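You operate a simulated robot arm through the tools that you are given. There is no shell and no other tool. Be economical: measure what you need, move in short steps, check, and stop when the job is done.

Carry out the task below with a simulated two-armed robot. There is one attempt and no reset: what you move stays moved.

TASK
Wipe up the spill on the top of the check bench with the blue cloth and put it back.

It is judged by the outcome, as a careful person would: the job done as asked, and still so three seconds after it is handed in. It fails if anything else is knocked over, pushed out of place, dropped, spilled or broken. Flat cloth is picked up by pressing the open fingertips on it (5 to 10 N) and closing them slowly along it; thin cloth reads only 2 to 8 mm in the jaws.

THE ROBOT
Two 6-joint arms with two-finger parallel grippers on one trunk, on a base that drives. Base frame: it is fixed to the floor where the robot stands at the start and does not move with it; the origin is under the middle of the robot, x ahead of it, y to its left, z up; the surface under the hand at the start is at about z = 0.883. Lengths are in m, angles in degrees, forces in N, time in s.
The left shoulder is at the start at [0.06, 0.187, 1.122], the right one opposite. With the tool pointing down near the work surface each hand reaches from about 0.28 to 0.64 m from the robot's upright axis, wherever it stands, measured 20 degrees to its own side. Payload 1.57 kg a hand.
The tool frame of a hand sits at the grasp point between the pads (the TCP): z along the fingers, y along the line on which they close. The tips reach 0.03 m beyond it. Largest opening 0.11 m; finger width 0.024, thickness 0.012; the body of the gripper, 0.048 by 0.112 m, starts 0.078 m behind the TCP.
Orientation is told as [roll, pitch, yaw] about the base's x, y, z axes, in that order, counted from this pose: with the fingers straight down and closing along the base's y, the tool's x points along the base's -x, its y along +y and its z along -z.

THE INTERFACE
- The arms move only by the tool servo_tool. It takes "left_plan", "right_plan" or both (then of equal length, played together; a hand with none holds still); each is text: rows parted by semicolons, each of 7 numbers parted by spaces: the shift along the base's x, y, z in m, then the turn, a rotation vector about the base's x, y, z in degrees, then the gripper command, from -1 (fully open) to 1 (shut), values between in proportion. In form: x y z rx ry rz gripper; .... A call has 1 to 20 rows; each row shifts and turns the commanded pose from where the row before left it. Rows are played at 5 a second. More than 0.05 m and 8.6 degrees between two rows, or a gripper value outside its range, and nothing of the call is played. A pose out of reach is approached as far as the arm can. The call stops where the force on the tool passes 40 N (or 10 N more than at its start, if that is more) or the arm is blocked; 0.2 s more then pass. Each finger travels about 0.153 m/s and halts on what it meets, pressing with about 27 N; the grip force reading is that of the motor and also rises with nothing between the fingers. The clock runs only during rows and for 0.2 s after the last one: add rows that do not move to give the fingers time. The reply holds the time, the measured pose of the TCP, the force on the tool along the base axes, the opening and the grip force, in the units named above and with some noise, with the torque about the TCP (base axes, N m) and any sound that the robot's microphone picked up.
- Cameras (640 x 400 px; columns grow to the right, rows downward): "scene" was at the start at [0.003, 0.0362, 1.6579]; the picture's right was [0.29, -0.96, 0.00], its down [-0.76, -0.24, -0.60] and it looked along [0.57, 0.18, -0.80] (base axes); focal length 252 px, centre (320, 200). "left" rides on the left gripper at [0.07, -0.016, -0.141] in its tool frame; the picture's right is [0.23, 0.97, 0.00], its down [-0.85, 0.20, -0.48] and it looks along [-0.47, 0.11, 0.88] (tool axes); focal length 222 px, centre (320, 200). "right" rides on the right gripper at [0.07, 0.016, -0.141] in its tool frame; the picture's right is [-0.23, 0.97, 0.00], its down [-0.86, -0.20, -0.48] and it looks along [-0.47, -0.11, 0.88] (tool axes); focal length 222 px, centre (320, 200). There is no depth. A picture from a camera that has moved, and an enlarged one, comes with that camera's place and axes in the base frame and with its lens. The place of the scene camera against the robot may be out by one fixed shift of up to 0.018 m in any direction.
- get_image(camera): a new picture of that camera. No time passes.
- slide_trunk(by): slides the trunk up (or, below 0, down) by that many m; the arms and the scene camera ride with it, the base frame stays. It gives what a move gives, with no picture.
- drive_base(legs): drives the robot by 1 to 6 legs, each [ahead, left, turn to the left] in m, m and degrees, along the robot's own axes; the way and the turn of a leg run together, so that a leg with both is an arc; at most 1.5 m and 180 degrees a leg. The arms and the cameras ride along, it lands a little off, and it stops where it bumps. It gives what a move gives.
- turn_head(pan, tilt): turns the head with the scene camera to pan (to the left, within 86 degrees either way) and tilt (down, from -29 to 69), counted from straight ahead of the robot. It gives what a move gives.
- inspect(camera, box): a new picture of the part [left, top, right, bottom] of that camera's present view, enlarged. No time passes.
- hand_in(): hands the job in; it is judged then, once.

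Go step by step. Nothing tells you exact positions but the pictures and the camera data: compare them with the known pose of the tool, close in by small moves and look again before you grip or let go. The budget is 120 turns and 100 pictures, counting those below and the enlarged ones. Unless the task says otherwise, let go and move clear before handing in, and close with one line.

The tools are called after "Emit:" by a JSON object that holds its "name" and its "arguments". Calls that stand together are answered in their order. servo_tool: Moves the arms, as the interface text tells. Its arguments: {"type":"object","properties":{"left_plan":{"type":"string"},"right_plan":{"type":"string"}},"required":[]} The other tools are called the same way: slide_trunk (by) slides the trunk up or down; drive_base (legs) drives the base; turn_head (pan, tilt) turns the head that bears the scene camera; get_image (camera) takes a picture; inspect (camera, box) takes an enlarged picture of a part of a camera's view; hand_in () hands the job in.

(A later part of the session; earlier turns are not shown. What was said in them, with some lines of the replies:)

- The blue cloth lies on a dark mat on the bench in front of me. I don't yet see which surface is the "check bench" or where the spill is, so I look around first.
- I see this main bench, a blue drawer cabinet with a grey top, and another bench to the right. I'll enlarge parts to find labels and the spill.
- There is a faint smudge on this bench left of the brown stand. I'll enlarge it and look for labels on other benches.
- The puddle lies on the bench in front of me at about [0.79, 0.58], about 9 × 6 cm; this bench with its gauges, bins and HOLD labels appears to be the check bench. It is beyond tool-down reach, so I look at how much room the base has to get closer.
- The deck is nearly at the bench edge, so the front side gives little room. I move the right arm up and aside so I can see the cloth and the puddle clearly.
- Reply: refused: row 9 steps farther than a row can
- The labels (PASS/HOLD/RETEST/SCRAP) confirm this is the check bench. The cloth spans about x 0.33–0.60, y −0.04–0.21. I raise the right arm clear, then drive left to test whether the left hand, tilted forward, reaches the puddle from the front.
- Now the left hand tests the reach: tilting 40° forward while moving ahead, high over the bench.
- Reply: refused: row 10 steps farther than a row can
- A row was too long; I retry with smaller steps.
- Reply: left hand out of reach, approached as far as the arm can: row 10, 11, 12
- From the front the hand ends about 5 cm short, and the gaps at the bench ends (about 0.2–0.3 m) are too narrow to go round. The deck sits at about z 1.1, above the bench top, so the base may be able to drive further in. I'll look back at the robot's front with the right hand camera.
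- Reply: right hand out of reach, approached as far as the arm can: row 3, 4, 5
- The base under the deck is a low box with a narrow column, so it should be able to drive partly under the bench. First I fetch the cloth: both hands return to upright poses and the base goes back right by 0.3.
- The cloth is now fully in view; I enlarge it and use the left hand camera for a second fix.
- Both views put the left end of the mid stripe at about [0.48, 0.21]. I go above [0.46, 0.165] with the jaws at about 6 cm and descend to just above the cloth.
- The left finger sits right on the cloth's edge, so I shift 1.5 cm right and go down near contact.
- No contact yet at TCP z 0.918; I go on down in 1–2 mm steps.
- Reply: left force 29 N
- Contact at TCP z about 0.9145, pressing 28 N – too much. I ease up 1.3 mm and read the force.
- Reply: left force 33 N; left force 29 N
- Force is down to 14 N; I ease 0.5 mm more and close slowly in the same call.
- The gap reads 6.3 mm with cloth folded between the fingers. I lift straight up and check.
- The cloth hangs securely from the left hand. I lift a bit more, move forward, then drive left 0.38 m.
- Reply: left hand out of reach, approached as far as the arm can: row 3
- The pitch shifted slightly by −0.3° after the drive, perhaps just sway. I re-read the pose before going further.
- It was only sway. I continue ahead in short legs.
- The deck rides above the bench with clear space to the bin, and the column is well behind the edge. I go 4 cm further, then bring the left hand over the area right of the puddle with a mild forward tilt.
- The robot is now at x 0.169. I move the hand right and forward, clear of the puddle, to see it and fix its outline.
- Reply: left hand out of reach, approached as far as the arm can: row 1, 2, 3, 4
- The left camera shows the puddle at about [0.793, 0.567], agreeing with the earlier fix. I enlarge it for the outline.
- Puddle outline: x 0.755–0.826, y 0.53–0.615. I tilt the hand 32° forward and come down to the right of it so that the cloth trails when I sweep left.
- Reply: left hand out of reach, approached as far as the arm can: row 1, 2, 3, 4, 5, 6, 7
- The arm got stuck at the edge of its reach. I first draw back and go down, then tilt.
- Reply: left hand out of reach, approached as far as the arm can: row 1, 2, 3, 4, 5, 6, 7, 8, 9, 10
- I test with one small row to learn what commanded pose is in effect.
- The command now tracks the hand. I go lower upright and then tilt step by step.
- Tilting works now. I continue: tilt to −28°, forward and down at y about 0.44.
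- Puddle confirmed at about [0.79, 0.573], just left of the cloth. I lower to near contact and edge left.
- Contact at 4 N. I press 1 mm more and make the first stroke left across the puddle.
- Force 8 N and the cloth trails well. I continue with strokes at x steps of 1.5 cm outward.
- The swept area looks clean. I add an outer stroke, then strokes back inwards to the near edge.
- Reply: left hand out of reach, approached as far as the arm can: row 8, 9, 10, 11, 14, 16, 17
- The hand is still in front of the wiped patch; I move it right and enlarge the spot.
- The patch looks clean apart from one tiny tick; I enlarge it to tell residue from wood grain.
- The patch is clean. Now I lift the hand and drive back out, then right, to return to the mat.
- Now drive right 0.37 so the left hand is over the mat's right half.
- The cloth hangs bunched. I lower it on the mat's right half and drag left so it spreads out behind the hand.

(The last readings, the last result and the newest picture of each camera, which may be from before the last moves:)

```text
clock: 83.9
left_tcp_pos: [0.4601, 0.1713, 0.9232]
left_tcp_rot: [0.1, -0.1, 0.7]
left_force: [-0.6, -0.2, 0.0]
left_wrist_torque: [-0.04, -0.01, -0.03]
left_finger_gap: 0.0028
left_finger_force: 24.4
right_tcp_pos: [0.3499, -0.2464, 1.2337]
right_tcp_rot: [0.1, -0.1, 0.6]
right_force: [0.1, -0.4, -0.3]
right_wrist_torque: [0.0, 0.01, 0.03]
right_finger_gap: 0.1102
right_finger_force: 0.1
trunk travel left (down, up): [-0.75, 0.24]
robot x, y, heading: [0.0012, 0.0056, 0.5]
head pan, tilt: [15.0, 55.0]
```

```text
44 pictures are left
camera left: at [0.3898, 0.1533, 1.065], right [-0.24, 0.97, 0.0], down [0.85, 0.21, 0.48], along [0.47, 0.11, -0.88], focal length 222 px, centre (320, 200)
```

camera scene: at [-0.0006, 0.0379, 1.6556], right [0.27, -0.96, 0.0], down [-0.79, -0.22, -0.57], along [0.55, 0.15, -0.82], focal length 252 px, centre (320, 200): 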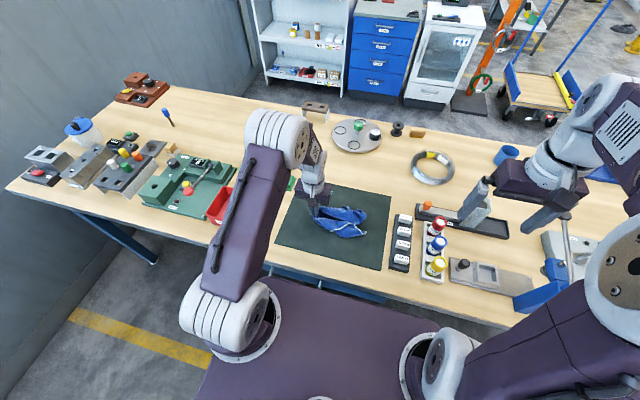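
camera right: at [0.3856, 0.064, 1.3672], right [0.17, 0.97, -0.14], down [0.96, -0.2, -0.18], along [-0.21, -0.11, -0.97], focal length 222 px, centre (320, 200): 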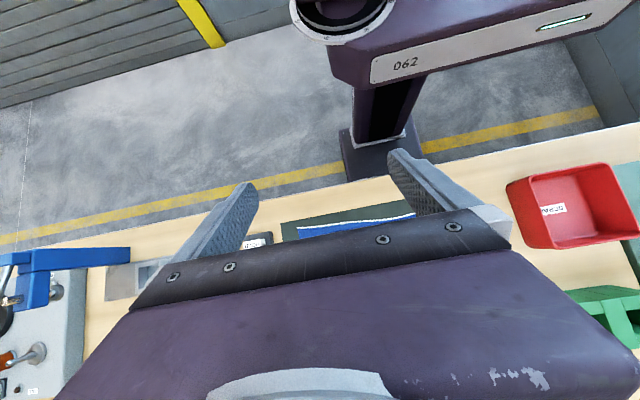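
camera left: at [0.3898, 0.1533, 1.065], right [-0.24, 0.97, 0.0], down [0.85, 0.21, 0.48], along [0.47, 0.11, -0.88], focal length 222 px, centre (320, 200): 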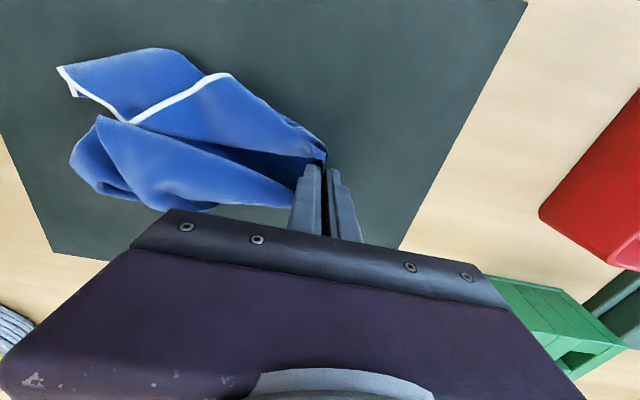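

The cloth lies on the mat, partly folded. I lower the last millimetres, open gently, and lift clear to see how it lies.

Emit:
{"name": "servo_tool", "arguments": {"left_plan": "0 0 -0.004 0 0 0 1; 0 0 0 0 0 0 0.8; 0 0 0 0 0 0 0.6; 0 0 0 0 0 0 0.5; 0 0 0.01 0 0 0 0.5; 0 0 0.03 0 0 0 0.5; 0 0 0.05 0 0 0 0.5; 0 0.02 0.045 0 0 0 0.5; 0 0.02 0.045 0 0 0 0.5; 0 0.02 0.045 0 0 0 0.5; 0 0 0 0 0 0 0.5"}}

Emit:
{"name": "inspect", "arguments": {"camera": "scene", "box": [260, 170, 420, 270]}}

Emit:
{"name": "get_image", "arguments": {"camera": "left"}}

```text
clock: 86.3
left_tcp_pos: [0.4613, 0.2332, 1.1441]
left_tcp_rot: [0.0, -0.1, 0.6]
left_force: [-0.2, 0.2, 0.5]
left_wrist_torque: [0.0, 0.02, 0.02]
left_finger_gap: 0.0277
left_finger_force: 0.1
right_tcp_pos: [0.3508, -0.2457, 1.2332]
right_tcp_rot: [0.0, 0.0, 0.7]
right_force: [-0.1, 0.3, 0.4]
right_wrist_torque: [0.02, 0.0, -0.01]
right_finger_gap: 0.1102
right_finger_force: 0.0
trunk travel left (down, up): [-0.75, 0.24]
robot x, y, heading: [-0.0016, 0.008, 0.6]
head pan, tilt: [15.0, 55.0]
```

```text
4.00 times, centred on (340, 220) of scene
camera zoom: at [0.0, 0.0384, 1.6556], right [0.27, -0.96, 0.0], down [-0.79, -0.22, -0.57], along [0.55, 0.15, -0.82], focal length 1008 px, centre (240, 120)
```

zoom: 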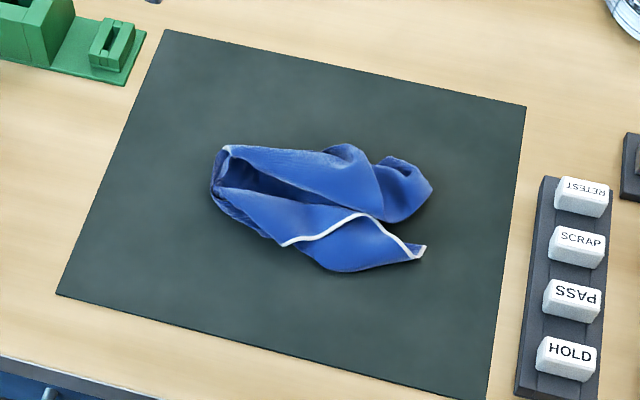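

```text
42 pictures are left
camera left: at [0.3917, 0.2157, 1.2852], right [-0.24, 0.97, 0.0], down [0.85, 0.21, 0.48], along [0.47, 0.11, -0.88], focal length 222 px, centre (320, 200)
```

left: 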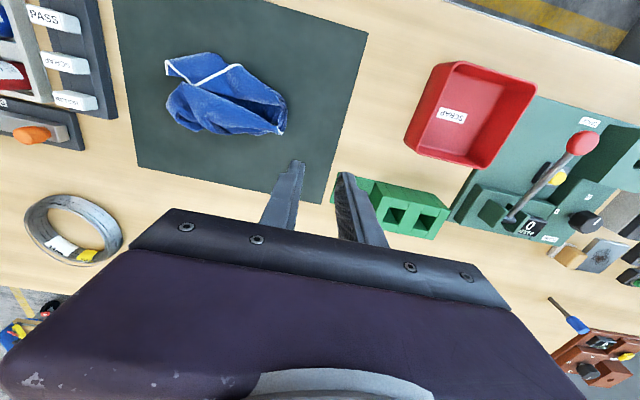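

The cloth is back, centred on its mat within about 2 cm of its original centre. I check the wiped patch and the surroundings once more with the arm moved back.

Emit:
{"name": "servo_tool", "arguments": {"left_plan": "-0.03 0.04 0.02 0 0 0 0; -0.03 0.04 0.02 0 0 0 -0.5; -0.03 0.04 0.02 0 0 0 -1; 0 0.04 0 0 0 0 -1; 0 0 0 0 0 0 -1"}}

Emit:
{"name": "turn_head", "arguments": {"pan": 25, "tilt": 48}}

Emit:
{"name": "get_image", "arguments": {"camera": "scene"}}

Emit:
{"name": "get_image", "arguments": {"camera": "left"}}

```text
refused: row 1 steps farther than a row can; nothing moved
```

```text
clock: 87.0
left_tcp_pos: [0.4602, 0.2327, 1.1442]
left_tcp_rot: [0.0, -0.2, 0.6]
left_force: [-0.2, -0.5, -0.2]
left_wrist_torque: [-0.01, 0.03, -0.01]
left_finger_gap: 0.0273
left_finger_force: 0.0
right_tcp_pos: [0.3495, -0.2445, 1.233]
right_tcp_rot: [0.0, 0.0, 0.6]
right_force: [-0.5, -0.4, 0.6]
right_wrist_torque: [0.01, 0.0, 0.01]
right_finger_gap: 0.1099
right_finger_force: 0.0
trunk travel left (down, up): [-0.75, 0.24]
robot x, y, heading: [-0.0021, 0.0063, 0.8]
head pan, tilt: [25.0, 48.0]
```

```text
41 pictures are left
camera scene: at [0.0012, 0.0531, 1.6648], right [0.43, -0.9, 0.0], down [-0.67, -0.32, -0.67], along [0.6, 0.29, -0.74], focal length 252 px, centre (320, 200)
```

scene: 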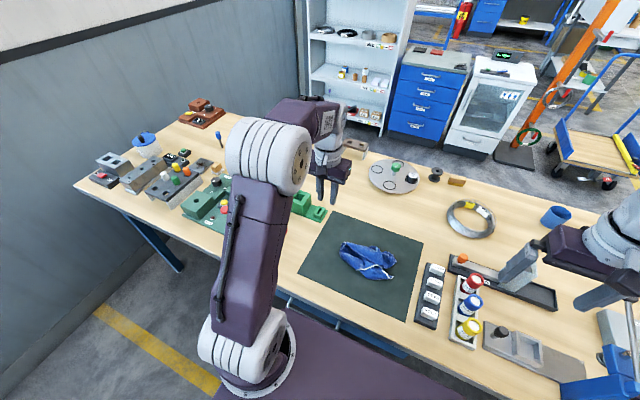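

```text
40 pictures are left
camera left: at [0.3916, 0.2155, 1.2847], right [-0.24, 0.97, 0.0], down [0.85, 0.21, 0.48], along [0.47, 0.11, -0.88], focal length 222 px, centre (320, 200)
```

left: 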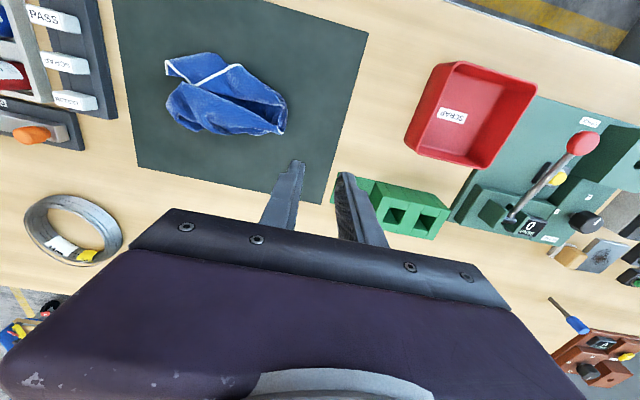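

The arm hides the wiped patch from the scene camera. I lift the hand and swing it aside for a clear view.

Emit:
{"name": "servo_tool", "arguments": {"left_plan": "-0.03 0 0.03 0 0 0 0.5; -0.03 0 0.03 0 0 0 0.5; -0.02 -0.03 0.02 0 0 0 0.5; 0 -0.045 0 0 0 0 0; 0 -0.045 0 0 0 0 -0.5; 0 -0.045 0 0 0 0 -1; 0 0 0 0 0 0 -1"}}

Emit:
{"name": "inspect", "arguments": {"camera": "scene", "box": [220, 110, 380, 210]}}

```text
clock: 88.6
left_tcp_pos: [0.3789, 0.0645, 1.2244]
left_tcp_rot: [0.0, -0.1, 0.6]
left_force: [0.2, 0.1, -0.5]
left_wrist_torque: [-0.04, 0.01, -0.01]
left_finger_gap: 0.11
left_finger_force: 0.1
right_tcp_pos: [0.3487, -0.2454, 1.2333]
right_tcp_rot: [-0.1, 0.0, 0.6]
right_force: [-0.5, 0.5, 0.1]
right_wrist_torque: [-0.02, -0.01, 0.03]
right_finger_gap: 0.11
right_finger_force: 0.1
trunk travel left (down, up): [-0.75, 0.24]
robot x, y, heading: [-0.0037, 0.0088, 0.9]
head pan, tilt: [25.0, 48.0]
```

```text
4.00 times, centred on (300, 160) of scene
camera zoom: at [0.0009, 0.0539, 1.6648], right [0.43, -0.9, 0.0], down [-0.67, -0.32, -0.67], along [0.6, 0.29, -0.74], focal length 1008 px, centre (400, 360)
```

zoom: 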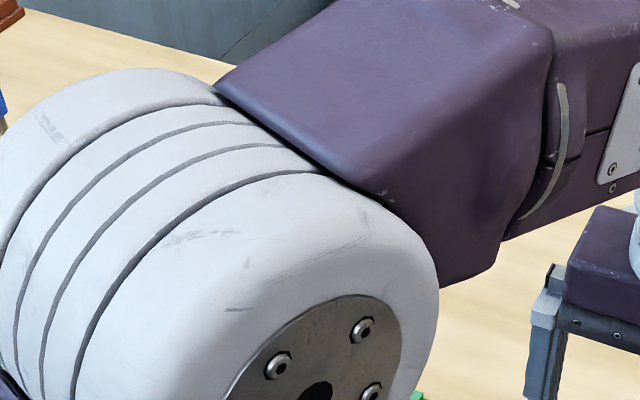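

That hides it more; I move the hand to the original left pose, from where the patch was visible at the start.

Emit:
{"name": "servo_tool", "arguments": {"left_plan": "0 0.045 0 0 0 0 -1; 0 0.045 0 0 0 0 -1; 0 0.045 0 0 0 0 -1; 0 0.045 0 0 0 0 -1; 0 0.045 0 0 0 0 -1; 0 0.045 0 0 0 0 -1; 0 0.045 0 0 0 0 -1; 0 0.04 0 0 0 0 -1; 0 0 -0.03 0 0 0 -1; 0 0 0 0 0 0 -1"}}

Emit:
{"name": "get_image", "arguments": {"camera": "scene"}}

Emit:
{"name": "inspect", "arguments": {"camera": "scene", "box": [250, 135, 346, 195]}}

```text
clock: 90.8
left_tcp_pos: [0.3752, 0.4197, 1.1956]
left_tcp_rot: [0.0, -0.2, 0.6]
left_force: [0.5, 0.0, 0.4]
left_wrist_torque: [0.0, -0.03, -0.02]
left_finger_gap: 0.1099
left_finger_force: 0.0
right_tcp_pos: [0.3508, -0.2459, 1.2329]
right_tcp_rot: [0.0, 0.0, 0.6]
right_force: [0.3, 0.4, 0.3]
right_wrist_torque: [-0.01, -0.01, 0.02]
right_finger_gap: 0.1098
right_finger_force: 0.1
trunk travel left (down, up): [-0.75, 0.24]
robot x, y, heading: [-0.0052, 0.0055, 0.6]
head pan, tilt: [25.0, 48.0]
```

```text
38 pictures are left
camera scene: at [0.0008, 0.0529, 1.6648], right [0.43, -0.9, 0.0], down [-0.67, -0.32, -0.67], along [0.6, 0.29, -0.74], focal length 252 px, centre (320, 200)
```

scene: 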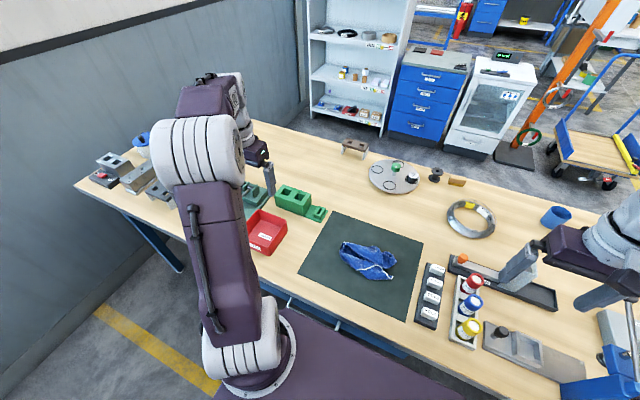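

```text
6.67 times, centred on (298, 165) of scene
camera zoom: at [0.0008, 0.0529, 1.6648], right [0.43, -0.9, 0.0], down [-0.67, -0.32, -0.67], along [0.6, 0.29, -0.74], focal length 1679 px, centre (467, 433)
```

zoom: 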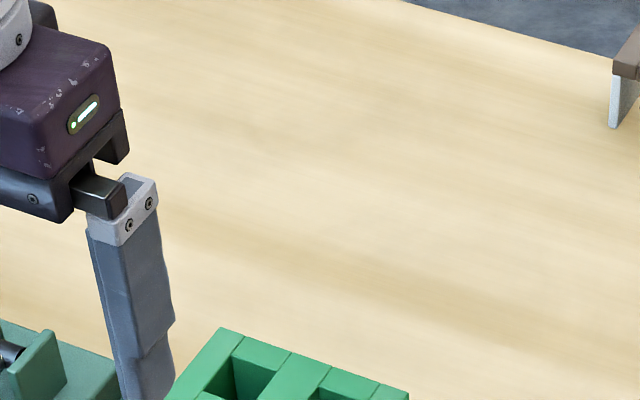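

The bench top is clean where the puddle was, nothing else has moved, and the cloth is back on its mat with both hands clear. I hand in.

Emit:
{"name": "hand_in", "arguments": {}}

```text
The job is handed in.
```

I wiped up the spill on the check bench with the blue cloth and put the cloth back on its mat. It lies within about 2 cm of its original centre but is partly folded, not spread flat as it was. The bench top looks clean in the final pictures, and I saw nothing else out of place.
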